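You operate a simulated robot arm through the tools that you are given. There is no shell and no other tool. Be economical: measure what you need, move in short steps, check, and stop when the job is done.

You are at the controls of a simulated two-armed robot. One attempt, no reset.

## Task
Put two of the grey valve caps from the top of the pale bench on the top of the narrow shelf. Take the black mat and put it on the top of the blue bench. Put the blue tray on the top board of the white shelves. Take the red pot and put it on the grey pad. Fetch the brown sleeve and set it on top of the gold brass valve on the top of the low table. Put the black valve cap on the low steel shelf away on the top of the small table. Any order will do.
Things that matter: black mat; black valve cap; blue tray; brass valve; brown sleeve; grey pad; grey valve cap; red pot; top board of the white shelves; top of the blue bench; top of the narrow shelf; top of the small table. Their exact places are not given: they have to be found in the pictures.

Only the result counts: the job must be done as asked and must still hold three seconds after the hand-in. Knocking over, shifting, dropping, spilling or breaking anything else fails it. A push-on lid holds only when it is set on centred and level and pressed home; a screw cap is set on level and turned clockwise until tight.

## Robot
Two 6-joint arms with fingered hands on one trunk, on a base that drives. Base frame: it is fixed to the floor where the robot stands at the start and does not move with it; the origin is under the middle of the robot, x ahead of it, y to its left, z up; the surface under the hand at the start is at about z = 800. Lengths are in mm, angles in rad, forces in N, time in s.
The left shoulder is at the start at [50, 170, 1060], the right one opposite. With the tool pointing down near the work surface each hand reaches from about 500 to 780 mm from the robot's upright axis, wherever it stands, measured 20 degrees to its own side. Places, roughly: black mat (2x15x15 cm) [700, -500, 900]; black valve cap (5x5x4 cm) [8700, -2100, 600]; blue tray (17x11x5 cm) [1800, 1700, 800]; brass valve (8x5x8 cm) [3400, 4000, 800]; brown sleeve (6x3x3 cm) [3400, 3800, 800]; grey pad (8x6x3 cm) [3900, 3700, 800]; grey valve cap (5x5x4 cm) [900, -100, 800]; red pot (6x6x5 cm) [4000, 3600, 800]; top board of the white shelves [700, 1100, 1000]; top of the blue bench [3400, -2000, 900]; top of the narrow shelf [4500, -1900, 800]; top of the small table [1700, 1500, 800]. Payload 3.5 kg a hand.
Tool frame (each hand has its own): the origin (TCP) lies between the finger pads and is the grasp point; the fingertips stand 26 mm ahead of it; z points along the fingers, y is the line along which they close. Largest opening 132 mm; the body of the gripper starts 73 mm behind the TCP. The gripper is a hand of 3 fingers: y runs from the thumb to the fingers, the wrist lies at [0, 0, -234] in the tool frame, and closing takes about 1.5 s.
Orientation is that of the tool frame in the base frame, as a unit quaternion [w, x, y, z]. With the fingers straight down and closing along the base's y, the tool's x points along the base's -x, its y along +y and its z along -z.

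## Interface
- The arms move only by the tool step_arm. It takes "left_steps", "right_steps" or both (then of equal length, played together; a hand with none holds still); each is a list of rows, each a list of 3 entries, a list of its own where there are three numbers: the shift along the tool's x, y, z in m, then the turn, a rotation vector about the tool's x, y, z in rad, then the finger opening in m, from 0 to 0.132. In form: [[[tx, ty, tz], [rx, ry, rz], jaw], ...]. A call has 1 to 12 rows; each row shifts and turns the commanded pose from where the row before left it, along the tool's axes as they then stand. Each row takes 0.2 s and may step no farther than 50 mm and 0.15 rad from the row before; otherwise, or with a gripper value out of range, the whole call is refused. A pose out of reach is approached as far as the arm can. The call stops where the force on the tool passes 40 N (or 10 N more than at its start, if that is more) or the arm is blocked; 0.2 s more then pass. Each finger travels about 108 mm/s and halts on what it meets, pressing with about 25 N; the grip force reading is that of the motor and also rises with nothing between the fingers. The clock runs only during rows and for 0.2 s after the last one: add rows that do not move to give the fingers time. The reply holds the time, the measured pose of the TCP, the force on the tool along the base axes, the opening and the grip force, in the units named above and with some noise, with the torque about the TCP (base axes, N m) and any sound that the robot's microphone picked up.
- Cameras (640 x 400 px; columns grow to the right, rows downward): "scene" is now at [36.9, -9.2, 1648.7]; the picture's right is [-0.11, -0.99, 0.00], its down [-0.73, 0.08, -0.67] and it looks along [0.67, -0.08, -0.74] (base axes); focal length 257 px, centre (320, 200). "left" rides on the left gripper at [-62, 3, -92] in its tool frame; the picture's right is [-0.05, -1.00, 0.00], its down [0.83, -0.04, -0.56] and it looks along [0.55, -0.03, 0.83] (tool axes); focal length 230 px, centre (320, 200). "right" rides on the right gripper at [62, 3, -92] in its tool frame; the picture's right is [-0.05, 1.00, 0.00], its down [-0.83, -0.04, -0.56] and it looks along [-0.55, -0.03, 0.83] (tool axes); focal length 230 px, centre (320, 200).
- grab_frame(camera): a new picture of that camera. No time passes.
- slide_trunk(by): slides the trunk up (or, below 0, down) by that many mm; the arms and the scene camera ride with it, the base frame stays. It gives what a move gives, with no picture.
- base_move(legs): drives the robot by 1 to 6 legs, each [ahead, left, turn to the left] in mm, mm and rad, along the robot's own axes; the way and the turn of a leg run together, so that a leg with both is an arc; at most 1500 mm and 3.142 rad a leg. The arms and the cameras ride along, it lands a little off, and it stops where it bumps. It gives what a move gives.
- set_grasp(shape, hand): the hand has 3 fingers and takes this shape, open, in about a second: jaw (thumb against the fingers, like two jaws); tri (thumb and two fingers); tip (a fingertip pinch); poke (one finger out to press); point (the index stretched); flat (the hand flat); cup (the hand cupped); fist (a fist). The gripper value then closes the fingers along that shape, each until it touches; the sizes above hold for jaw. It gives what a move gives, with no picture.
- head_to(pan, tilt): turns the head with the scene camera to pan (to the left, within 1.501 rad either way) and tilt (down, from -0.506 to 1.204), counted from straight ahead of the robot. It gives what a move gives.
- locate(camera, pixels): for up to 12 pixels [column, row] of the newest picture of that camera ("zoom" is the newest enlarged one), the place [x, y, z] in the base frame of the surface seen there, good to about 3 mm. No time passes.
- close_up(camera, box): a new picture of the part [left, top, right, bottom] of that camera's present view, enlarged. No time passes.
- hand_in(): hands the job in; it is judged then, once.

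Work in short steps. Measure before you move; look again where a grasp or a placing could have gone wrong, and mend it. You have 138 turns and 180 pictures in all, those below and enlarged ones among them. Open the grippers and draw the arms clear of the work before you hand the job in, unless the task says otherwise.

The tools are called after "Request:" as name(argument=value, ...) on one line, values as JSON. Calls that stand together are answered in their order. step_arm: Moves the arms, as the interface text tells. Its arguments: {"type":"object","properties":{"left_steps":{"type":"array","items":{"type":"array"}},"right_steps":{"type":"array","items":{"type":"array"}}},"required":[]} The other tools are called the same way: slide_trunk (by) slides the trunk up or down; set_grasp (shape, hand) gives the hand a shape; base_move (legs) drives the base; head_to (pan, tilt) turns the head that bears the scene camera; grab_frame (camera) takes a picture; locate (camera, pixels) gives the place of the surface under pixels of a picture; close_up (camera, box) takes an enlarged picture of a part of a camera's view; hand_in () hands the job in.

At the start:

```text
time: 0.0
left_tcp_pos: [522.4, 56.2, 1118.0]
left_orientation: [0.0, 0.0, 1.0, 0.0]
left_wrist_force: [-0.5, 0.9, -0.7]
left_ft_torque: [0.0, -0.02, 0.02]
left_opening: 131.8
left_grasp_force: 0.0
left_shape: jaw
right_tcp_pos: [493.6, -422.3, 1000.0]
right_orientation: [0.0, 0.0, 1.0, 0.0]
right_wrist_force: [-0.7, -0.6, -0.3]
right_ft_torque: [0.01, 0.0, 0.01]
right_opening: 132.3
right_grasp_force: 0.0
right_shape: jaw
trunk travel left (down, up): [-675.0, 35.0]
robot x, y, heading: [4.2, 0.8, -0.003]
head pan, tilt: [-0.113, 0.833]
```

scene: 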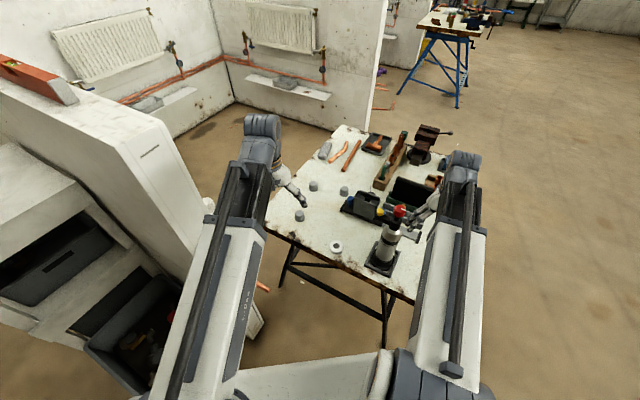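
right: 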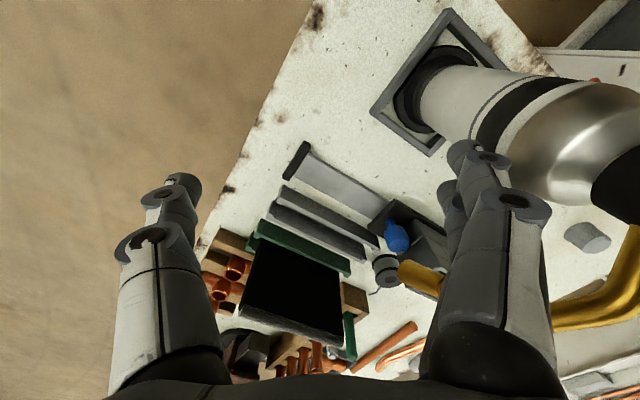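
left: 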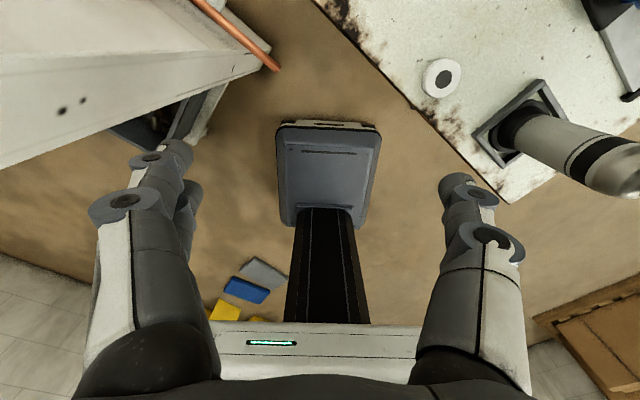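

I'll look closely at the pale bench to find the caps and the mat.

Request:
close_up(camera="scene", box=[260, 110, 480, 290])

Request:
locate(camera="right", pixels=[[295, 290], [260, 260], [330, 280], [250, 320], [320, 335], [300, 265], [300, 235], [588, 235], [210, 300], [355, 345]])

Request:
locate(camera="scene", pixels=[[314, 183], [344, 188], [300, 211], [320, 215], [337, 247], [326, 148], [404, 190], [60, 85], [150, 150]])

```text
2.22 times, centred on (370, 200) of scene
```

zoom: 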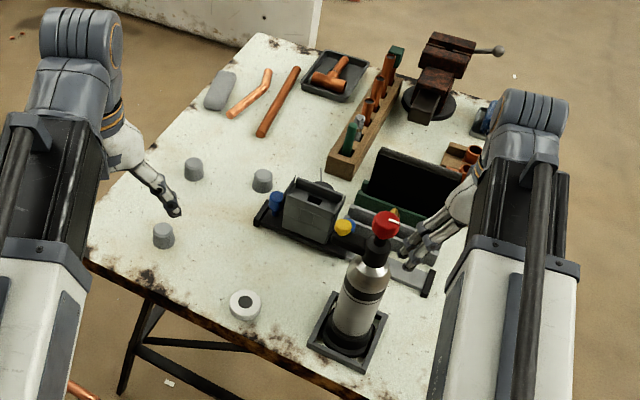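

```text
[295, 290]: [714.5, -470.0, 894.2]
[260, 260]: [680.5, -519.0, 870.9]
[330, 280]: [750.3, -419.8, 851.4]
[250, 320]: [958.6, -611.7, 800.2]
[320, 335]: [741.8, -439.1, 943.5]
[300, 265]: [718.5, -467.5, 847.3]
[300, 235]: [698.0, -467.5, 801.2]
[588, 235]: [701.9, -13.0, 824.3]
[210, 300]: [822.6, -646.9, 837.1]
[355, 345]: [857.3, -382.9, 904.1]
```

```text
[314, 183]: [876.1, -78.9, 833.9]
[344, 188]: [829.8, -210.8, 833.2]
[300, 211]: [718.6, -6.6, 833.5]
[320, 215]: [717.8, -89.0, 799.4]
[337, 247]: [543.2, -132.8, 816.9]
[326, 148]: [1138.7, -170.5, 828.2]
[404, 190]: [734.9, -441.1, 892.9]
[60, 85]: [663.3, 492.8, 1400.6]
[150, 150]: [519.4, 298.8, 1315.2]
```

Grey caps are at (876,-79), (830,-211), (718,-7), top z≈834; the mat stands upright in a rack near (720,-465). I look around for the rest of the room.

Request:
head_to(pan=0.0, tilt=0.25)

Request:
grab_frame(camera="scene")

Request:
head_to(pan=1.2, tilt=0.4)

Request:
grab_frame(camera="scene")

Request:
head_to(pan=-0.9, tilt=0.3)

Request:
grab_frame(camera="scene")

```text
time: 1.0
left_tcp_pos: [521.9, 55.7, 1117.0]
left_orientation: [-0.001, 0.0, 1.0, 0.0]
left_wrist_force: [0.4, 0.3, -0.5]
left_ft_torque: [-0.01, -0.02, -0.02]
left_opening: 131.8
left_grasp_force: 0.1
left_shape: jaw
right_tcp_pos: [494.9, -423.0, 999.9]
right_orientation: [0.0, -0.001, 1.0, 0.0]
right_wrist_force: [-0.3, 0.4, 0.8]
right_ft_torque: [-0.03, 0.0, 0.0]
right_opening: 132.1
right_grasp_force: 0.0
right_shape: jaw
trunk travel left (down, up): [-675.0, 35.0]
robot x, y, heading: [-0.4, -1.1, -0.004]
head pan, tilt: [0.0, 0.25]
```

```text
175 pictures are left
```

scene: 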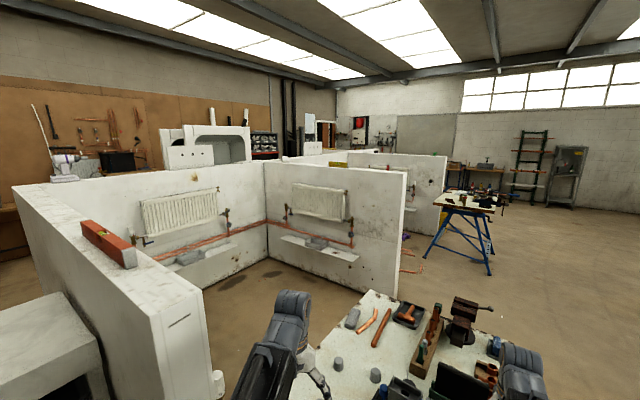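

```text
time: 2.4
left_tcp_pos: [522.1, 56.3, 1116.9]
left_orientation: [0.0, 0.0, 1.0, 0.0]
left_wrist_force: [-0.1, -0.3, 0.8]
left_ft_torque: [0.02, 0.02, -0.02]
left_opening: 131.8
left_grasp_force: 0.0
left_shape: jaw
right_tcp_pos: [494.4, -423.4, 999.7]
right_orientation: [0.0, 0.0, 1.0, 0.0]
right_wrist_force: [-0.5, 0.7, 0.5]
right_ft_torque: [0.02, -0.03, 0.01]
right_opening: 131.9
right_grasp_force: 0.0
right_shape: jaw
trunk travel left (down, up): [-675.0, 35.0]
robot x, y, heading: [2.4, -1.6, -0.002]
head pan, tilt: [1.201, 0.4]
```

```text
174 pictures are left
```

scene: 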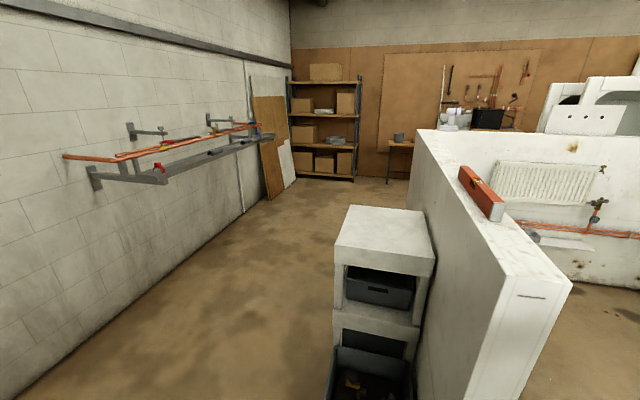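

```text
time: 4.4
left_tcp_pos: [522.0, 55.5, 1117.0]
left_orientation: [0.0, 0.0, 1.0, 0.0]
left_wrist_force: [-0.2, -0.1, 1.0]
left_ft_torque: [-0.02, 0.04, -0.01]
left_opening: 131.9
left_grasp_force: 0.0
left_shape: jaw
right_tcp_pos: [493.9, -422.4, 999.1]
right_orientation: [0.0, 0.0, 1.0, 0.0]
right_wrist_force: [0.0, 0.7, -0.9]
right_ft_torque: [0.03, 0.0, -0.01]
right_opening: 131.7
right_grasp_force: 0.0
right_shape: jaw
trunk travel left (down, up): [-675.0, 35.0]
robot x, y, heading: [1.0, 1.1, 0.003]
head pan, tilt: [-0.901, 0.3]
```

```text
173 pictures are left
```

scene: 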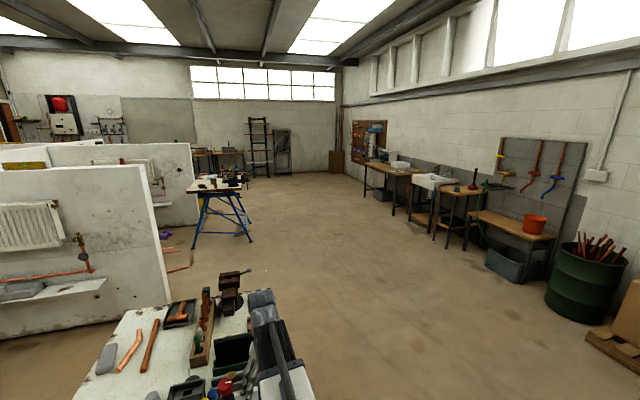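

I locate key landmarks; then re-look left-forward for the small table.

Request:
locate(camera="scene", pixels=[[220, 185], [200, 240], [250, 240], [155, 215], [198, 220], [230, 153], [283, 165], [380, 165], [435, 180], [455, 230], [255, 180], [300, 320]])

Request:
head_to(pan=0.6, tilt=0.3)

Request:
grab_frame(camera="scene")

Request:
locate(camera="scene", pixels=[[320, 250], [450, 250], [520, 250], [320, 150], [100, 200], [60, 170], [20, 260], [450, 135], [370, 270], [590, 180], [240, 140]])

```text
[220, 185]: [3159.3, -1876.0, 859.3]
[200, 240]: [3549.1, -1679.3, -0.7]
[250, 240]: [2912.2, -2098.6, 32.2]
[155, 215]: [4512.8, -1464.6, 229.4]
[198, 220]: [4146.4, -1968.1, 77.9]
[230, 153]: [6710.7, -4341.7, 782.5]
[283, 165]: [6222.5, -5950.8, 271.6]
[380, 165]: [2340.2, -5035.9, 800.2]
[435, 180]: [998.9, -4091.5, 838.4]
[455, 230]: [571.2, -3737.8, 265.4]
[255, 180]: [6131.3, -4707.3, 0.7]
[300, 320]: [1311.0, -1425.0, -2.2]
```

```text
time: 6.0
left_tcp_pos: [522.0, 55.6, 1116.3]
left_orientation: [0.0, 0.001, 1.0, 0.0]
left_wrist_force: [-0.1, 0.3, -1.2]
left_ft_torque: [-0.06, 0.0, -0.01]
left_opening: 131.9
left_grasp_force: 0.1
left_shape: jaw
right_tcp_pos: [493.3, -423.8, 999.8]
right_orientation: [0.001, 0.0, 1.0, 0.0]
right_wrist_force: [-0.6, 0.1, 0.1]
right_ft_torque: [0.0, 0.04, -0.03]
right_opening: 131.6
right_grasp_force: 0.1
right_shape: jaw
trunk travel left (down, up): [-675.0, 35.0]
robot x, y, heading: [1.6, 1.5, 0.002]
head pan, tilt: [0.6, 0.3]
```

```text
172 pictures are left
```

scene: 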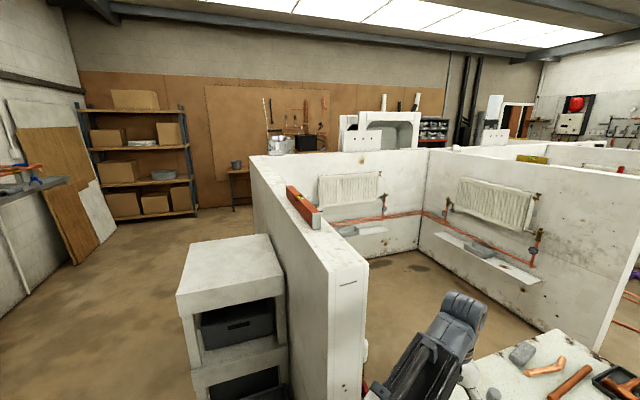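

```text
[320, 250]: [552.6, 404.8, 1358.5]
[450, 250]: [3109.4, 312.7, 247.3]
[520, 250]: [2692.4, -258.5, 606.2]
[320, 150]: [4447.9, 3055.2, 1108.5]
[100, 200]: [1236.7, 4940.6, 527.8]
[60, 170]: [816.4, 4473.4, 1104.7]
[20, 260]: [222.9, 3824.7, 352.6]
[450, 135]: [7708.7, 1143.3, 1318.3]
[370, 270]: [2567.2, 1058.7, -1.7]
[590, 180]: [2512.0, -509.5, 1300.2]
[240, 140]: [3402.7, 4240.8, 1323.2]
```

I locate the partition's edges and white shelves to map the layout.

Request:
locate(camera="scene", pixels=[[258, 158], [420, 153], [330, 265], [360, 265], [190, 280], [262, 242], [280, 275], [230, 255], [236, 165], [233, 198], [380, 232], [490, 255]])

Request:
head_to(pan=0.9, tilt=0.8)

Request:
grab_frame(camera="scene")

```text
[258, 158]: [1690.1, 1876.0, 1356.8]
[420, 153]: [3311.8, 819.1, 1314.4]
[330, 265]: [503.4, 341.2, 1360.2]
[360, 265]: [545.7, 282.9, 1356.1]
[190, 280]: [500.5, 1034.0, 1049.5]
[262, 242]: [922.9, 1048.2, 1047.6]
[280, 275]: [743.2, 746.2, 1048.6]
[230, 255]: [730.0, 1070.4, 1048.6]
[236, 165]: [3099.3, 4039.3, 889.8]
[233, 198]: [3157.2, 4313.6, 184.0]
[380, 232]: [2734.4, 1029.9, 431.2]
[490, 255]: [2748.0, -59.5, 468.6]
```

```text
time: 6.9
left_tcp_pos: [522.0, 55.9, 1116.5]
left_orientation: [0.0, 0.0, 1.0, 0.001]
left_wrist_force: [0.6, -0.3, 0.4]
left_ft_torque: [-0.02, -0.02, 0.01]
left_opening: 131.9
left_grasp_force: 0.0
left_shape: jaw
right_tcp_pos: [494.7, -423.0, 1000.6]
right_orientation: [-0.001, 0.0, 1.0, 0.0]
right_wrist_force: [0.3, -0.2, -0.6]
right_ft_torque: [-0.01, 0.01, 0.02]
right_opening: 131.9
right_grasp_force: 0.0
right_shape: jaw
trunk travel left (down, up): [-675.0, 35.0]
robot x, y, heading: [0.6, 0.8, -0.004]
head pan, tilt: [0.901, 0.799]
```

```text
171 pictures are left
```

scene: 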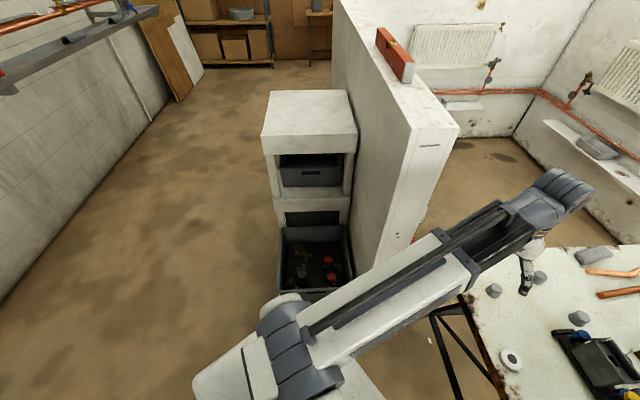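

The small table is hidden inside the bay behind the partition. I look down at the pale bench's near edge to see how far I can drive.

Request:
head_to(pan=-0.4, tilt=1.15)

Request:
grab_frame(camera="scene")

Request:
locate(camera="scene", pixels=[[210, 150], [250, 170], [300, 200], [330, 225], [400, 160], [430, 130], [320, 60], [250, 300], [370, 150]])

```text
time: 8.4
left_tcp_pos: [521.9, 55.8, 1116.2]
left_orientation: [0.0, 0.0, 1.0, 0.0]
left_wrist_force: [0.2, -0.4, 0.4]
left_ft_torque: [0.0, 0.0, 0.02]
left_opening: 131.8
left_grasp_force: 0.1
left_shape: jaw
right_tcp_pos: [494.9, -423.6, 999.8]
right_orientation: [0.0, 0.0, 1.0, 0.0]
right_wrist_force: [0.3, 0.0, -0.5]
right_ft_torque: [0.02, -0.02, 0.01]
right_opening: 132.1
right_grasp_force: 0.1
right_shape: jaw
trunk travel left (down, up): [-675.0, 35.0]
robot x, y, heading: [2.4, 4.8, -0.003]
head pan, tilt: [-0.4, 1.15]
```

```text
170 pictures are left
```

scene: 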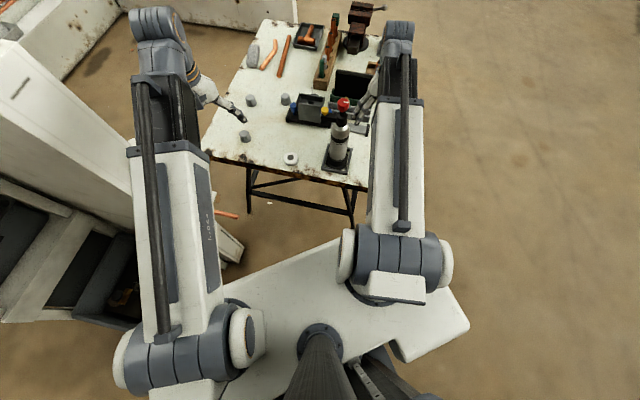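

```text
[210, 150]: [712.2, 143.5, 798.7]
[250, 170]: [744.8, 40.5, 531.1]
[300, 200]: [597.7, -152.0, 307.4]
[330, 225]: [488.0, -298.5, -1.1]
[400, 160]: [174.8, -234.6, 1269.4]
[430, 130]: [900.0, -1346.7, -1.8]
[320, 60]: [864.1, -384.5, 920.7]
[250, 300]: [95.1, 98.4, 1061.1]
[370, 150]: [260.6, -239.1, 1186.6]
```

The bench is turned about -35°. I'll raise the right hand, then turn slightly right and advance to take two grey caps, one in each hand.

Request:
step_arm(right_steps=[[[0, 0, -0.05], [0, 0, 0], 0.132], [[0, 0, -0.05], [0, 0, 0], 0.132], [[0, 0, -0.05], [0, 0, 0], 0.132]])

Request:
base_move(legs=[[0, 0, -0.35], [155, 99, 0]])

Request:
head_to(pan=0.1, tilt=0.95)

Request:
grab_frame(camera="scene")

```text
time: 9.2
left_tcp_pos: [521.5, 55.6, 1116.7]
left_orientation: [0.0, 0.0, 1.0, 0.0]
left_wrist_force: [0.0, 0.3, 0.2]
left_ft_torque: [-0.02, 0.03, 0.01]
left_opening: 132.0
left_grasp_force: 0.0
left_shape: jaw
right_tcp_pos: [494.1, -425.9, 1149.2]
right_orientation: [-0.001, 0.001, 1.0, -0.001]
right_wrist_force: [-0.2, 0.1, -0.9]
right_ft_torque: [-0.04, -0.01, 0.02]
right_opening: 132.1
right_grasp_force: 0.1
right_shape: jaw
trunk travel left (down, up): [-675.0, 35.0]
robot x, y, heading: [-0.1, 2.6, -0.001]
head pan, tilt: [-0.4, 1.15]
```

```text
time: 11.8
left_tcp_pos: [689.3, -85.2, 1116.7]
left_orientation: [-0.001, 0.174, 0.985, 0.0]
left_wrist_force: [-0.3, -0.5, 0.2]
left_ft_torque: [0.01, 0.02, -0.01]
left_opening: 131.8
left_grasp_force: 0.0
left_shape: jaw
right_tcp_pos: [498.9, -525.2, 1148.7]
right_orientation: [-0.001, 0.174, 0.985, 0.0]
right_wrist_force: [0.0, 0.6, -0.3]
right_ft_torque: [-0.03, -0.02, 0.0]
right_opening: 131.9
right_grasp_force: 0.1
right_shape: jaw
trunk travel left (down, up): [-675.0, 35.0]
robot x, y, heading: [177.5, 38.7, -0.345]
head pan, tilt: [-0.4, 1.15]
```

```text
time: 12.7
left_tcp_pos: [686.9, -85.0, 1117.9]
left_orientation: [0.0, 0.174, 0.985, 0.001]
left_wrist_force: [-0.1, -0.8, 0.3]
left_ft_torque: [0.0, 0.0, -0.01]
left_opening: 131.6
left_grasp_force: 0.0
left_shape: jaw
right_tcp_pos: [497.4, -526.8, 1148.7]
right_orientation: [0.0, 0.174, 0.985, 0.0]
right_wrist_force: [0.4, 0.0, -0.2]
right_ft_torque: [-0.02, 0.01, -0.01]
right_opening: 132.1
right_grasp_force: 0.0
right_shape: jaw
trunk travel left (down, up): [-675.0, 35.0]
robot x, y, heading: [176.8, 42.6, -0.347]
head pan, tilt: [0.099, 0.949]
```

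```text
169 pictures are left
```

scene: 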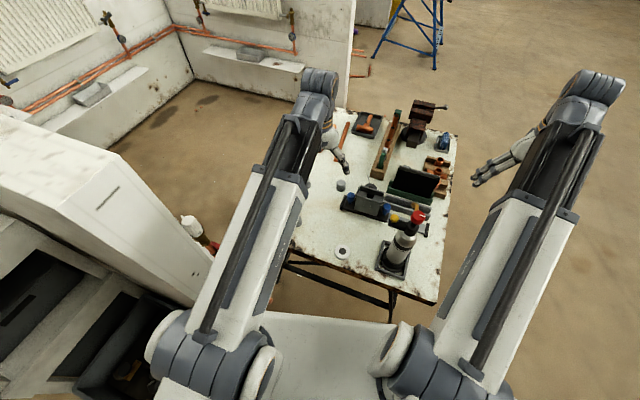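

The left hand goes over cap 1 at (718,-7): I shift 83 mm along tool y and come down part of the way.

Request:
step_arm(left_steps=[[[0, 0.042, 0], [0, 0, 0], 0.1], [[-0.002, 0.042, 0.03], [0, 0, 0], 0.1], [[0, 0, 0.05], [0, 0, 0], 0.1], [[0, 0, 0.05], [0, 0, 0], 0.1], [[0, 0, 0.05], [0, 0, 0], 0.1], [[0, 0, 0.05], [0, 0, 0], 0.1]])

Request:
grab_frame(camera="left")

Request:
close_up(camera="scene", box=[280, 90, 480, 215])

```text
refused: row 2 steps farther than a row can; nothing moved
```

```text
168 pictures are left
```

left: 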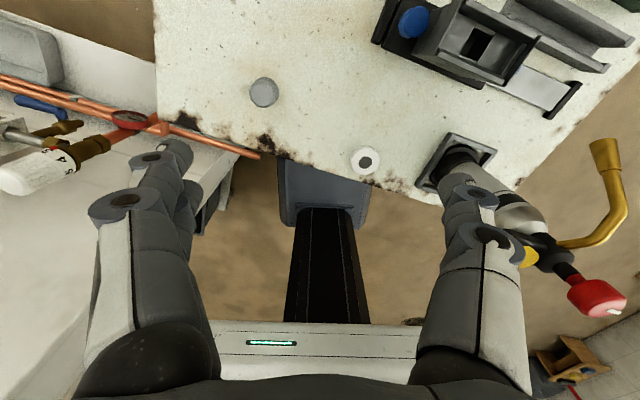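

```text
3.20 times, centred on (380, 152) of scene
```

zoom: 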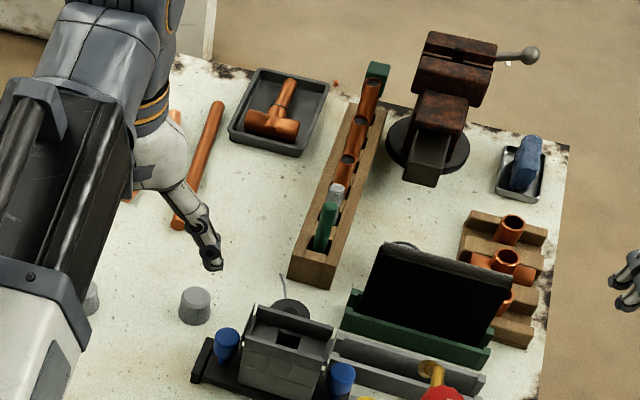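

A row was too long; I resend with legal steps and also measure the mat's corners in the zoom.

Request:
locate(camera="zoom", pixels=[[385, 247], [508, 278], [450, 262], [365, 310], [490, 340], [440, 300], [351, 320], [480, 355], [448, 255], [190, 296]])

Request:
locate(camera="left", pixels=[[264, 90], [264, 101], [300, 110]])

Request:
step_arm(left_steps=[[[0, 0.042, 0], [0, 0, 0], 0.1], [[-0.002, 0.042, 0], [0, 0, 0], 0.1], [[0, 0, 0.048], [0, 0, 0], 0.1], [[0, 0, 0.048], [0, 0, 0], 0.1], [[0, 0, 0.048], [0, 0, 0], 0.1], [[0, 0, 0.048], [0, 0, 0], 0.1]])

Request:
grab_frame(camera="left")

```text
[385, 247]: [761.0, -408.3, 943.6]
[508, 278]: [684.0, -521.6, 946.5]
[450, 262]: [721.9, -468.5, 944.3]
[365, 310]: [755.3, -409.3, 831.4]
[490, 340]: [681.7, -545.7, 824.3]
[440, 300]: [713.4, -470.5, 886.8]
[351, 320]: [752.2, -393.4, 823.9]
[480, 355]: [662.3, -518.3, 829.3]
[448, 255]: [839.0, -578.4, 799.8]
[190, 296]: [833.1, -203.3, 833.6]
```

```text
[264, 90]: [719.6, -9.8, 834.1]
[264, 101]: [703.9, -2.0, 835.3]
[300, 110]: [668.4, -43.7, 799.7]
```

```text
time: 14.1
left_tcp_pos: [718.0, -5.3, 923.7]
left_orientation: [0.0, 0.174, 0.985, -0.001]
left_wrist_force: [-1.3, 0.3, 0.2]
left_ft_torque: [0.0, -0.04, 0.02]
left_opening: 100.4
left_grasp_force: 0.1
left_shape: jaw
right_tcp_pos: [498.3, -525.9, 1149.5]
right_orientation: [0.001, 0.173, 0.985, -0.001]
right_wrist_force: [-0.6, 0.5, -0.5]
right_ft_torque: [0.01, 0.02, 0.02]
right_opening: 131.7
right_grasp_force: 0.0
right_shape: jaw
trunk travel left (down, up): [-675.0, 35.0]
robot x, y, heading: [176.4, 41.8, -0.349]
head pan, tilt: [0.099, 0.949]
```

```text
166 pictures are left
```

left: 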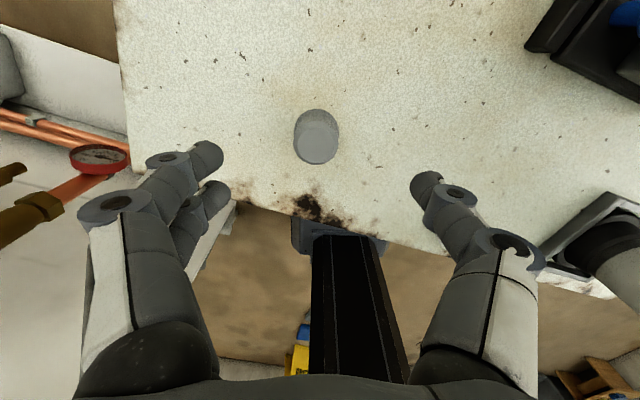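

The cap's top shows around (317,140); I confirm its place before going down.

Request:
locate(camera="left", pixels=[[317, 146], [298, 146], [337, 146], [317, 128], [317, 162]])

```text
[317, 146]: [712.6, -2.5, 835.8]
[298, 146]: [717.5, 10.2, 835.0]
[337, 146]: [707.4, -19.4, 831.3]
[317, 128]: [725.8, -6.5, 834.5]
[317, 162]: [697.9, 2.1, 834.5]
```

The cap centre is about (713,-3), so I nudge 5 mm and go down 94 mm to z≈830, then close.

Request:
step_arm(left_steps=[[[0.005, 0, 0.046], [0, 0, 0], 0.1], [[0, 0, 0.047], [0, 0, 0], 0.1], [[0, 0, 0], [0, 0, 0], 0.03], [[0, 0, 0], [0, 0, 0], 0.03], [[0, 0, 0], [0, 0, 0], 0.03], [[0, 0, 0], [0, 0, 0], 0.03], [[0, 0, 0], [0, 0, 0], 0.03], [[0, 0, 0], [0, 0, 0], 0.03]])

Request:
step_arm(left_steps=[[[0, 0, -0.05], [0, 0, 0], 0.03], [[0, 0, -0.05], [0, 0, 0], 0.03], [[0, 0, -0.05], [0, 0, 0], 0.03], [[0, 0, -0.05], [0, 0, 0], 0.03], [[0, 0, -0.05], [0, 0, 0], 0.03], [[0, 0, -0.05], [0, 0, 0], 0.03]])

Request:
grab_frame(camera="left")

```text
time: 15.9
left_tcp_pos: [712.9, -5.8, 832.2]
left_orientation: [-0.001, 0.173, 0.985, 0.001]
left_wrist_force: [0.3, -0.2, -0.1]
left_ft_torque: [0.0, -0.01, -0.01]
left_opening: 30.3
left_grasp_force: 24.7
left_shape: jaw
right_tcp_pos: [497.9, -526.7, 1147.9]
right_orientation: [0.0, 0.173, 0.985, -0.001]
right_wrist_force: [0.1, 0.5, 0.7]
right_ft_torque: [0.0, 0.0, -0.02]
right_opening: 131.9
right_grasp_force: 0.0
right_shape: jaw
trunk travel left (down, up): [-675.0, 35.0]
robot x, y, heading: [176.0, 45.2, -0.349]
head pan, tilt: [0.099, 0.949]
```

```text
time: 17.3
left_tcp_pos: [712.7, -3.8, 1133.1]
left_orientation: [0.0, 0.173, 0.985, 0.0]
left_wrist_force: [-0.1, 0.3, -0.7]
left_ft_torque: [0.01, 0.0, 0.01]
left_opening: 30.4
left_grasp_force: 25.7
left_shape: jaw
right_tcp_pos: [497.9, -525.4, 1149.0]
right_orientation: [0.0, 0.175, 0.985, 0.0]
right_wrist_force: [-0.3, -0.3, 0.0]
right_ft_torque: [0.05, -0.01, 0.0]
right_opening: 131.9
right_grasp_force: 0.1
right_shape: jaw
trunk travel left (down, up): [-675.0, 35.0]
robot x, y, heading: [177.7, 43.4, -0.35]
head pan, tilt: [0.099, 0.949]
```

```text
165 pictures are left
```

left: 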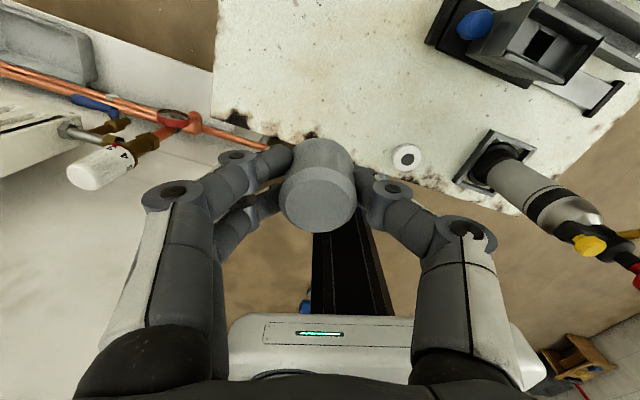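

The cap is held. I check the bench's right edge, and the height of the torch and the mat from the scene view before moving round to the right side.

Request:
grab_frame(camera="scene")

Request:
locate(camera="scene", pixels=[[435, 300], [456, 140], [448, 220], [418, 215], [419, 233], [405, 250], [430, 188], [440, 165]])

```text
164 pictures are left
```

scene: 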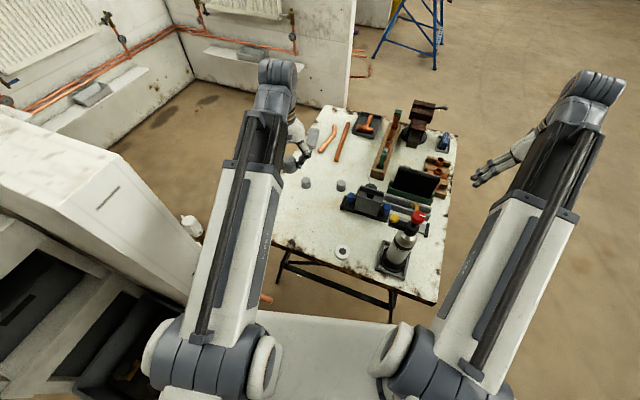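

```text
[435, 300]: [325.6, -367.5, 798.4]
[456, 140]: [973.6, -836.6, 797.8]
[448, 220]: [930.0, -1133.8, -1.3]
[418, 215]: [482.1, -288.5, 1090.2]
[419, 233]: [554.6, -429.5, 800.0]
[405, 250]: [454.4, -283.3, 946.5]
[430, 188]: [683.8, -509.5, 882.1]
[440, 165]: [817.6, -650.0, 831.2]
```

Torch top is z≈1090, so I raise the left hand, then drive around to the bench's right side (about (227,-835), heading 0.97).

Request:
step_arm(left_steps=[[[0, 0, -0.05], [0, 0, 0], 0.02], [[0, 0, -0.05], [0, 0, 0], 0.02], [[0, 0, -0.05], [0, 0, 0], 0.02]])

Request:
base_move(legs=[[0, -809, 0], [347, 0, 0], [0, 0, 1.323]])

Request:
head_to(pan=-0.2, tilt=0.95)

Request:
grab_frame(camera="scene")

Request:
grab_frame(camera="right")

```text
time: 18.1
left_tcp_pos: [749.9, -20.2, 1205.6]
left_orientation: [0.009, 0.173, 0.985, -0.003]
left_wrist_force: [-0.4, 0.3, 0.7]
left_ft_torque: [0.04, 0.02, -0.01]
left_opening: 29.8
left_grasp_force: 25.2
left_shape: jaw
left hand out of reach, approached as far as the arm can: row 2, 3
right_tcp_pos: [497.5, -525.5, 1149.8]
right_orientation: [0.0, 0.173, 0.985, 0.0]
right_wrist_force: [0.3, 0.4, 0.1]
right_ft_torque: [0.0, -0.03, -0.01]
right_opening: 132.0
right_grasp_force: 0.0
right_shape: jaw
trunk travel left (down, up): [-675.0, 35.0]
robot x, y, heading: [178.2, 39.2, -0.344]
head pan, tilt: [0.099, 0.949]
```

```text
time: 27.6
left_tcp_pos: [431.2, -291.3, 1205.4]
left_orientation: [0.009, -0.471, 0.882, 0.004]
left_wrist_force: [-0.1, -0.6, 0.1]
left_ft_torque: [0.02, -0.01, 0.03]
left_opening: 29.6
left_grasp_force: 24.7
left_shape: jaw
right_tcp_pos: [860.9, -657.7, 1148.3]
right_orientation: [0.0, -0.47, 0.883, 0.001]
right_wrist_force: [0.8, 0.5, -0.1]
right_ft_torque: [-0.03, 0.0, 0.0]
right_opening: 131.8
right_grasp_force: 0.0
right_shape: jaw
trunk travel left (down, up): [-675.0, 35.0]
robot x, y, heading: [234.0, -833.9, 0.978]
head pan, tilt: [0.099, 0.949]
```

```text
time: 28.4
left_tcp_pos: [430.9, -291.7, 1205.2]
left_orientation: [0.009, -0.47, 0.882, 0.004]
left_wrist_force: [-0.2, -0.1, -0.4]
left_ft_torque: [0.01, 0.01, -0.04]
left_opening: 29.9
left_grasp_force: 24.4
left_shape: jaw
right_tcp_pos: [861.6, -656.9, 1148.2]
right_orientation: [-0.001, -0.471, 0.882, 0.0]
right_wrist_force: [0.9, 0.3, 0.5]
right_ft_torque: [-0.01, 0.03, -0.03]
right_opening: 131.9
right_grasp_force: 0.1
right_shape: jaw
trunk travel left (down, up): [-675.0, 35.0]
robot x, y, heading: [234.7, -835.2, 0.985]
head pan, tilt: [-0.201, 0.949]
```

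```text
163 pictures are left
```

scene: 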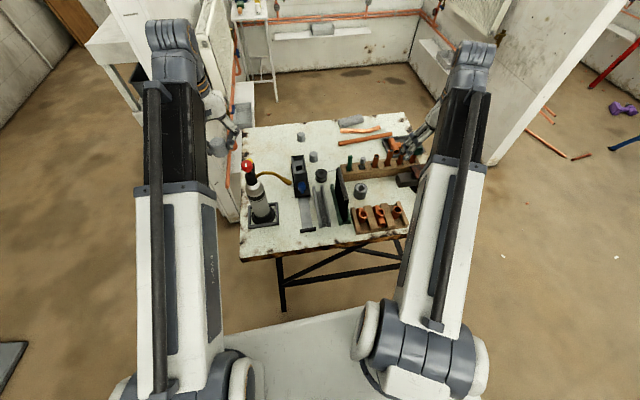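

```text
162 pictures are left
```

right: 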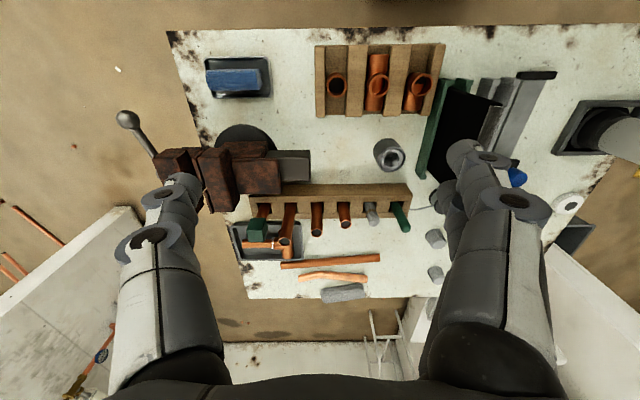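

I measure the mat's top edge from this side before moving over it.

Request:
close_up(camera="scene", box=[280, 140, 420, 245])

Request:
locate(camera="scene", pixels=[[338, 168], [342, 180], [346, 195], [337, 172], [340, 190], [349, 208], [344, 188]])

```text
3.81 times, centred on (350, 192) of scene
```

zoom: 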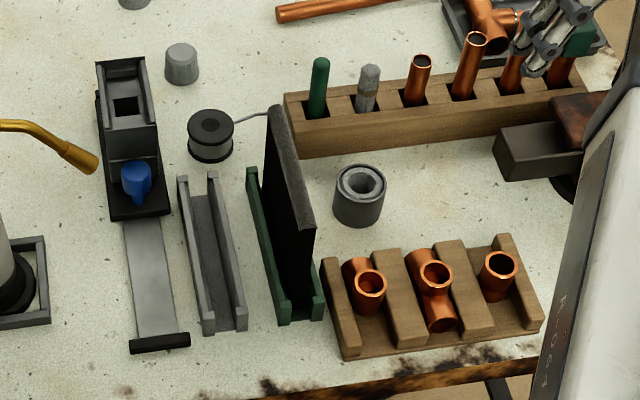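

```text
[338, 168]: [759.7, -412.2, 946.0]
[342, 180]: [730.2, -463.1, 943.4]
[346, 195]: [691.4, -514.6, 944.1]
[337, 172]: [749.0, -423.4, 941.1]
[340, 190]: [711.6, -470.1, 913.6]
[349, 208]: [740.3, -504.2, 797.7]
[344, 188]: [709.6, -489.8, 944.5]
```

I take finer points along the mat's top edge in the zoom.

Request:
locate(camera="zoom", pixels=[[276, 110], [270, 112], [282, 118], [290, 165], [284, 165], [296, 165], [307, 222], [300, 222], [313, 222]])

```text
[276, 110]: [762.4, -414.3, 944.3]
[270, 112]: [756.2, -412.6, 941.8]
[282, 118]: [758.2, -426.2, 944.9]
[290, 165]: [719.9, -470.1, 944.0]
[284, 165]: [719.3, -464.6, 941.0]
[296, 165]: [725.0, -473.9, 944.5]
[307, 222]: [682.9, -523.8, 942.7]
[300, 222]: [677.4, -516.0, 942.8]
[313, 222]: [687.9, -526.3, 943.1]
```

The mat's top-edge centre is (723,-469,944), direction 0.947. I move the right hand above it with a narrowed opening.

Request:
step_arm(right_steps=[[[-0.016, 0.0438, 0], [0, 0, 0.035], 0.07], [[-0.016, 0.0438, 0], [0, 0, 0], 0.07], [[-0.016, 0.0438, 0], [0, 0, 0], 0.07], [[-0.016, 0.0438, 0], [0, 0, 0], 0.07], [[-0.016, 0.0438, 0], [0, 0, 0], 0.07], [[0, 0, 0.048], [0, 0, 0], 0.07], [[0, 0, 0.048], [0, 0, 0], 0.07], [[0, 0, 0.048], [0, 0, 0], 0.07]])

Request:
grab_frame(camera="right")

```text
time: 30.2
left_tcp_pos: [431.2, -290.6, 1205.3]
left_orientation: [0.009, -0.471, 0.882, 0.003]
left_wrist_force: [-0.2, 0.1, 0.1]
left_ft_torque: [-0.01, 0.01, 0.01]
left_opening: 29.9
left_grasp_force: 24.7
left_shape: jaw
right_tcp_pos: [728.4, -466.2, 1004.6]
right_orientation: [0.0, -0.455, 0.89, 0.0]
right_wrist_force: [0.7, -0.2, 0.1]
right_ft_torque: [0.0, 0.02, -0.01]
right_opening: 70.4
right_grasp_force: 0.2
right_shape: jaw
trunk travel left (down, up): [-675.0, 35.0]
robot x, y, heading: [233.1, -829.8, 0.98]
head pan, tilt: [-0.201, 0.949]
```

```text
160 pictures are left
```

right: 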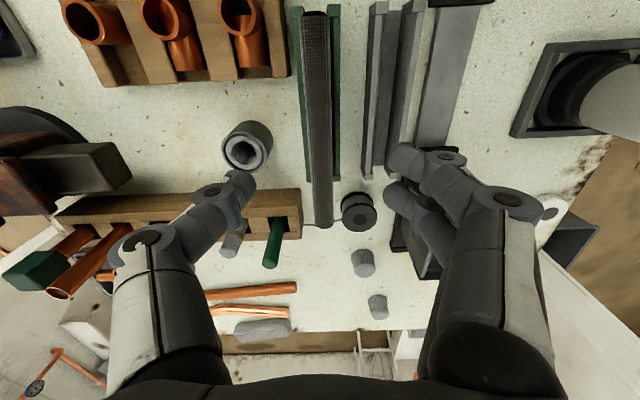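

Mat is centred between the fingers (column ~318). I go down 98 mm, close, then lift.

Request:
step_arm(right_steps=[[[0.004, 0.002, 0.049], [0, 0, 0], 0.07], [[0, 0, 0.049], [0, 0, 0], 0.07], [[0, 0, 0], [0, 0, 0], 0.0], [[0, 0, 0], [0, 0, 0], 0.0], [[0, 0, 0], [0, 0, 0], 0.0], [[0, 0, 0], [0, 0, 0], 0.0], [[0, 0, 0], [0, 0, 0], 0.0], [[0, 0, 0], [0, 0, 0], 0.0]])

Request:
step_arm(right_steps=[[[0, 0, -0.03], [0, 0, 0], 0.0], [[0, 0, -0.045], [0, 0, 0], 0.0], [[0, 0, -0.045], [0, 0, 0], 0.0], [[0, 0, -0.045], [0, 0, 0], 0.0], [[0, 0, -0.045], [0, 0, 0], 0.0], [[0, 0, -0.045], [0, 0, 0], 0.0]])

Request:
grab_frame(camera="right")

Request:
grab_frame(camera="scene")

```text
time: 32.0
left_tcp_pos: [430.1, -291.3, 1205.8]
left_orientation: [0.009, -0.472, 0.882, 0.004]
left_wrist_force: [0.1, 0.3, 0.0]
left_ft_torque: [-0.01, 0.03, -0.02]
left_opening: 29.9
left_grasp_force: 24.9
left_shape: jaw
right_tcp_pos: [724.2, -467.5, 906.0]
right_orientation: [0.0, -0.456, 0.89, 0.0]
right_wrist_force: [0.5, -0.1, -0.4]
right_ft_torque: [-0.01, 0.04, 0.05]
right_opening: 10.3
right_grasp_force: 25.1
right_shape: jaw
trunk travel left (down, up): [-675.0, 35.0]
robot x, y, heading: [232.0, -833.0, 0.983]
head pan, tilt: [-0.201, 0.949]
```

```text
time: 33.4
left_tcp_pos: [430.5, -292.0, 1204.5]
left_orientation: [0.009, -0.47, 0.882, 0.003]
left_wrist_force: [-0.2, -0.3, -0.8]
left_ft_torque: [0.0, 0.03, -0.01]
left_opening: 30.2
left_grasp_force: 25.4
left_shape: jaw
right_tcp_pos: [725.7, -468.3, 1162.3]
right_orientation: [0.0, -0.455, 0.89, 0.0]
right_wrist_force: [-0.6, -0.2, -1.8]
right_ft_torque: [-0.01, 0.01, 0.03]
right_opening: 10.6
right_grasp_force: 25.2
right_shape: jaw
trunk travel left (down, up): [-675.0, 35.0]
robot x, y, heading: [234.4, -829.0, 0.982]
head pan, tilt: [-0.201, 0.949]
```

```text
159 pictures are left
```

right: 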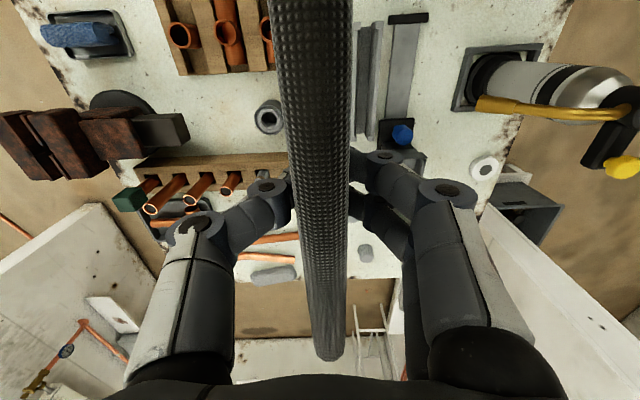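

```text
158 pictures are left
```

scene: 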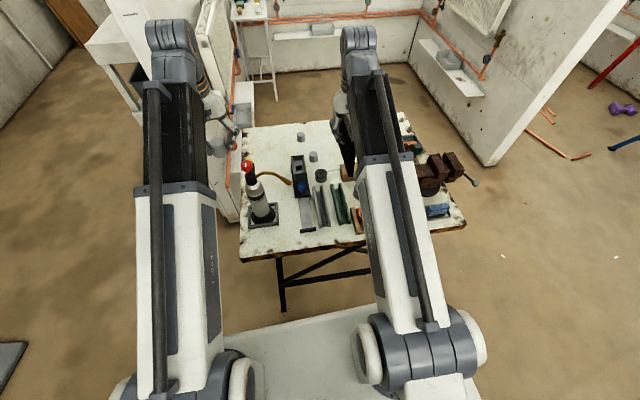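

The mat is held. I back away, turn toward the blue bench and drive to about 1.2 m from it.

Request:
base_move(legs=[[-450, 0, 0], [0, 0, -1.218], [1500, 0, 0], [500, 0, 0]])

Request:
head_to(pan=0.0, tilt=0.5)

Request:
grab_frame(camera="scene")

```text
time: 48.6
left_tcp_pos: [2483.7, -1704.7, 1205.0]
left_orientation: [0.009, 0.127, 0.992, -0.002]
left_wrist_force: [0.4, 0.3, -0.1]
left_ft_torque: [0.0, 0.02, 0.0]
left_opening: 30.1
left_grasp_force: 25.3
left_shape: jaw
right_tcp_pos: [2413.4, -2041.5, 1161.4]
right_orientation: [-0.001, 0.145, 0.989, 0.0]
right_wrist_force: [-0.1, 0.3, -1.6]
right_ft_torque: [0.01, 0.0, 0.01]
right_opening: 10.4
right_grasp_force: 24.5
right_shape: jaw
trunk travel left (down, up): [-675.0, 35.0]
robot x, y, heading: [1908.7, -1697.7, -0.254]
head pan, tilt: [-0.201, 0.949]
```

```text
time: 49.5
left_tcp_pos: [2482.1, -1703.3, 1205.8]
left_orientation: [0.009, 0.127, 0.992, -0.002]
left_wrist_force: [0.3, 0.2, 0.3]
left_ft_torque: [-0.01, 0.05, -0.01]
left_opening: 29.7
left_grasp_force: 25.0
left_shape: jaw
right_tcp_pos: [2413.7, -2040.7, 1161.2]
right_orientation: [0.0, 0.146, 0.989, 0.0]
right_wrist_force: [-0.1, -0.3, -0.8]
right_ft_torque: [-0.02, -0.02, -0.02]
right_opening: 10.4
right_grasp_force: 24.3
right_shape: jaw
trunk travel left (down, up): [-675.0, 35.0]
robot x, y, heading: [1908.1, -1695.8, -0.256]
head pan, tilt: [0.0, 0.499]
```

```text
157 pictures are left
```

scene: 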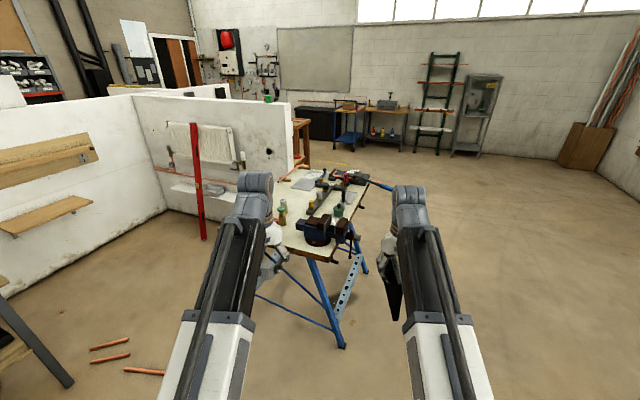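

I zoom in on the blue bench to find free space and the narrow shelf.

Request:
close_up(camera="scene", box=[230, 130, 410, 270])

Request:
locate(camera="scene", pixels=[[295, 175], [300, 195], [285, 238], [330, 262], [362, 190], [368, 183], [185, 187], [215, 195], [305, 130], [290, 140], [45, 215], [440, 110]])

```text
2.86 times, centred on (320, 200) of scene
```

zoom: 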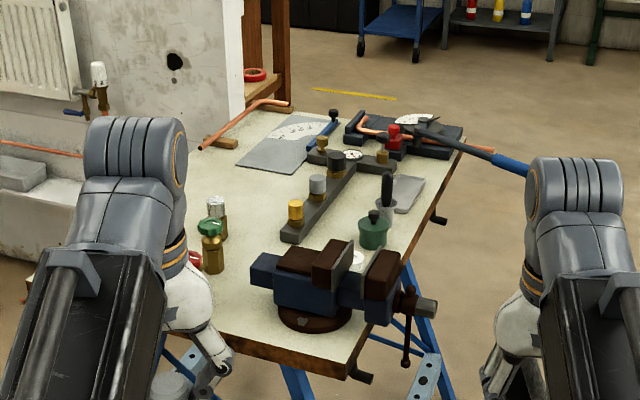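

```text
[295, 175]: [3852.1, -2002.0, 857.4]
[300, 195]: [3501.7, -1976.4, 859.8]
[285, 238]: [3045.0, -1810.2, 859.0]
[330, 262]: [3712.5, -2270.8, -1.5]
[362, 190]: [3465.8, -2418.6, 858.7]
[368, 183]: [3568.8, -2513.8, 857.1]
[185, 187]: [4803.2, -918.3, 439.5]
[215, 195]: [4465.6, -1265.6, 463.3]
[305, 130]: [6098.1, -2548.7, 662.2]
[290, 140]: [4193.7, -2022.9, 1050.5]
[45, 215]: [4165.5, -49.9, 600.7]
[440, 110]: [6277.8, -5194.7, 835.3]
```

I measure free zones on the blue bench in the zoom.

Request:
locate(camera="zoom", pixels=[[350, 365], [200, 200], [237, 165], [265, 172], [290, 235], [235, 230], [250, 200], [230, 270], [255, 330], [210, 265], [280, 310], [460, 150]])

Request:
head_to(pan=0.25, tilt=0.5)

Request:
grab_frame(camera="left")

```text
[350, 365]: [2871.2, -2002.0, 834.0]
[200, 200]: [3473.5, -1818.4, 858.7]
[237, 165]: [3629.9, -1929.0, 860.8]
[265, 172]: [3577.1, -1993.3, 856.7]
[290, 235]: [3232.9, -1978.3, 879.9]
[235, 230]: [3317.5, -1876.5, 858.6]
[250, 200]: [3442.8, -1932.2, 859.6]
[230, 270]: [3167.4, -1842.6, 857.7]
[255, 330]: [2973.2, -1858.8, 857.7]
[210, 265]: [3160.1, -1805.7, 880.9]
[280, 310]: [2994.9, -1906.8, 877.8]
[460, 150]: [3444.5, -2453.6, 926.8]
```

```text
time: 50.3
left_tcp_pos: [2482.9, -1704.6, 1205.0]
left_orientation: [0.01, 0.127, 0.992, -0.003]
left_wrist_force: [0.3, 0.3, 0.6]
left_ft_torque: [0.03, 0.02, 0.01]
left_opening: 29.9
left_grasp_force: 25.8
left_shape: jaw
right_tcp_pos: [2413.7, -2040.8, 1161.7]
right_orientation: [0.001, 0.145, 0.989, 0.001]
right_wrist_force: [-0.8, -0.7, -1.8]
right_ft_torque: [0.0, 0.01, 0.03]
right_opening: 10.5
right_grasp_force: 25.0
right_shape: jaw
trunk travel left (down, up): [-675.0, 35.0]
robot x, y, heading: [1906.7, -1692.0, -0.254]
head pan, tilt: [0.25, 0.499]
```

```text
155 pictures are left
```

left: 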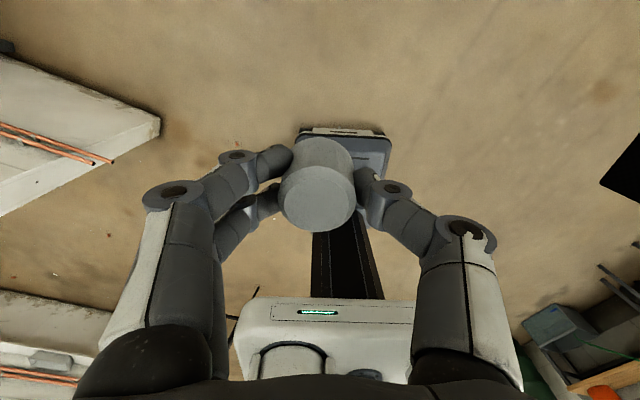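

I take a view left-ahead to check free floor on the bench's left side.

Request:
head_to(pan=0.5, tilt=0.6)

Request:
grab_frame(camera="scene")

Request:
locate(camera="scene", pixels=[[60, 240], [180, 230], [300, 180], [345, 240], [240, 340], [290, 340], [360, 215], [120, 120], [10, 200], [318, 155]])

```text
time: 51.1
left_tcp_pos: [2484.2, -1704.2, 1206.3]
left_orientation: [0.01, 0.127, 0.992, -0.001]
left_wrist_force: [0.3, 0.3, -0.7]
left_ft_torque: [0.0, -0.02, 0.02]
left_opening: 29.6
left_grasp_force: 25.2
left_shape: jaw
right_tcp_pos: [2412.9, -2041.0, 1160.8]
right_orientation: [-0.001, 0.144, 0.99, 0.0]
right_wrist_force: [0.1, -0.7, -1.5]
right_ft_torque: [-0.01, -0.01, -0.02]
right_opening: 10.4
right_grasp_force: 25.3
right_shape: jaw
trunk travel left (down, up): [-675.0, 35.0]
robot x, y, heading: [1906.0, -1695.8, -0.251]
head pan, tilt: [0.499, 0.6]
```

```text
154 pictures are left
```

scene: 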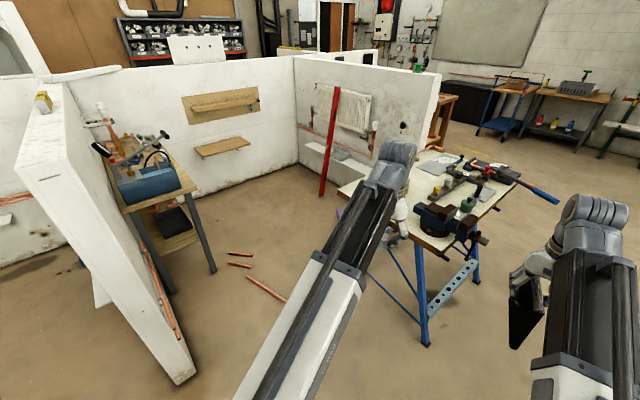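

```text
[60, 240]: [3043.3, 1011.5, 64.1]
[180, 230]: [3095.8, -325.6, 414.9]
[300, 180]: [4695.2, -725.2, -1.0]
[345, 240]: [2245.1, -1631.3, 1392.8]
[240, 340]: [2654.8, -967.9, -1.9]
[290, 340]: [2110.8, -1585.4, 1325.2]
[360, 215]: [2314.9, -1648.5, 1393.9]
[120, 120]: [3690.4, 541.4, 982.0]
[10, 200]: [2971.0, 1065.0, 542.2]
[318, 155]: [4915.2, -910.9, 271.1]
```

I locate the pipes on the floor and look at the bench's left side.

Request:
locate(camera="scene", pixels=[[232, 253], [252, 253], [230, 263], [251, 267], [248, 280], [284, 300], [213, 268], [345, 188], [370, 180], [330, 190], [340, 215]])

Request:
close_up(camera="scene", box=[300, 70, 480, 270])

```text
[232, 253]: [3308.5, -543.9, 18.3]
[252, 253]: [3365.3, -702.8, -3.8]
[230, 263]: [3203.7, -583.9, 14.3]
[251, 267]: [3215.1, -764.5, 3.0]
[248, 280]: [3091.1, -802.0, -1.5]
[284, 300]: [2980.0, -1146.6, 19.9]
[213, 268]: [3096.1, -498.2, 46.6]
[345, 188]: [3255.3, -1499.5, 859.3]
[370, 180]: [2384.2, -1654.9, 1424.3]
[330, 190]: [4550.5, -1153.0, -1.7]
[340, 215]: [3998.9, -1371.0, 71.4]
```

```text
2.00 times, centred on (390, 170) of scene
```

zoom: 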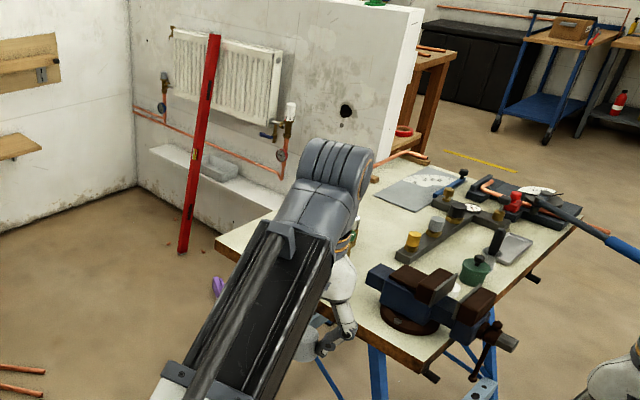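

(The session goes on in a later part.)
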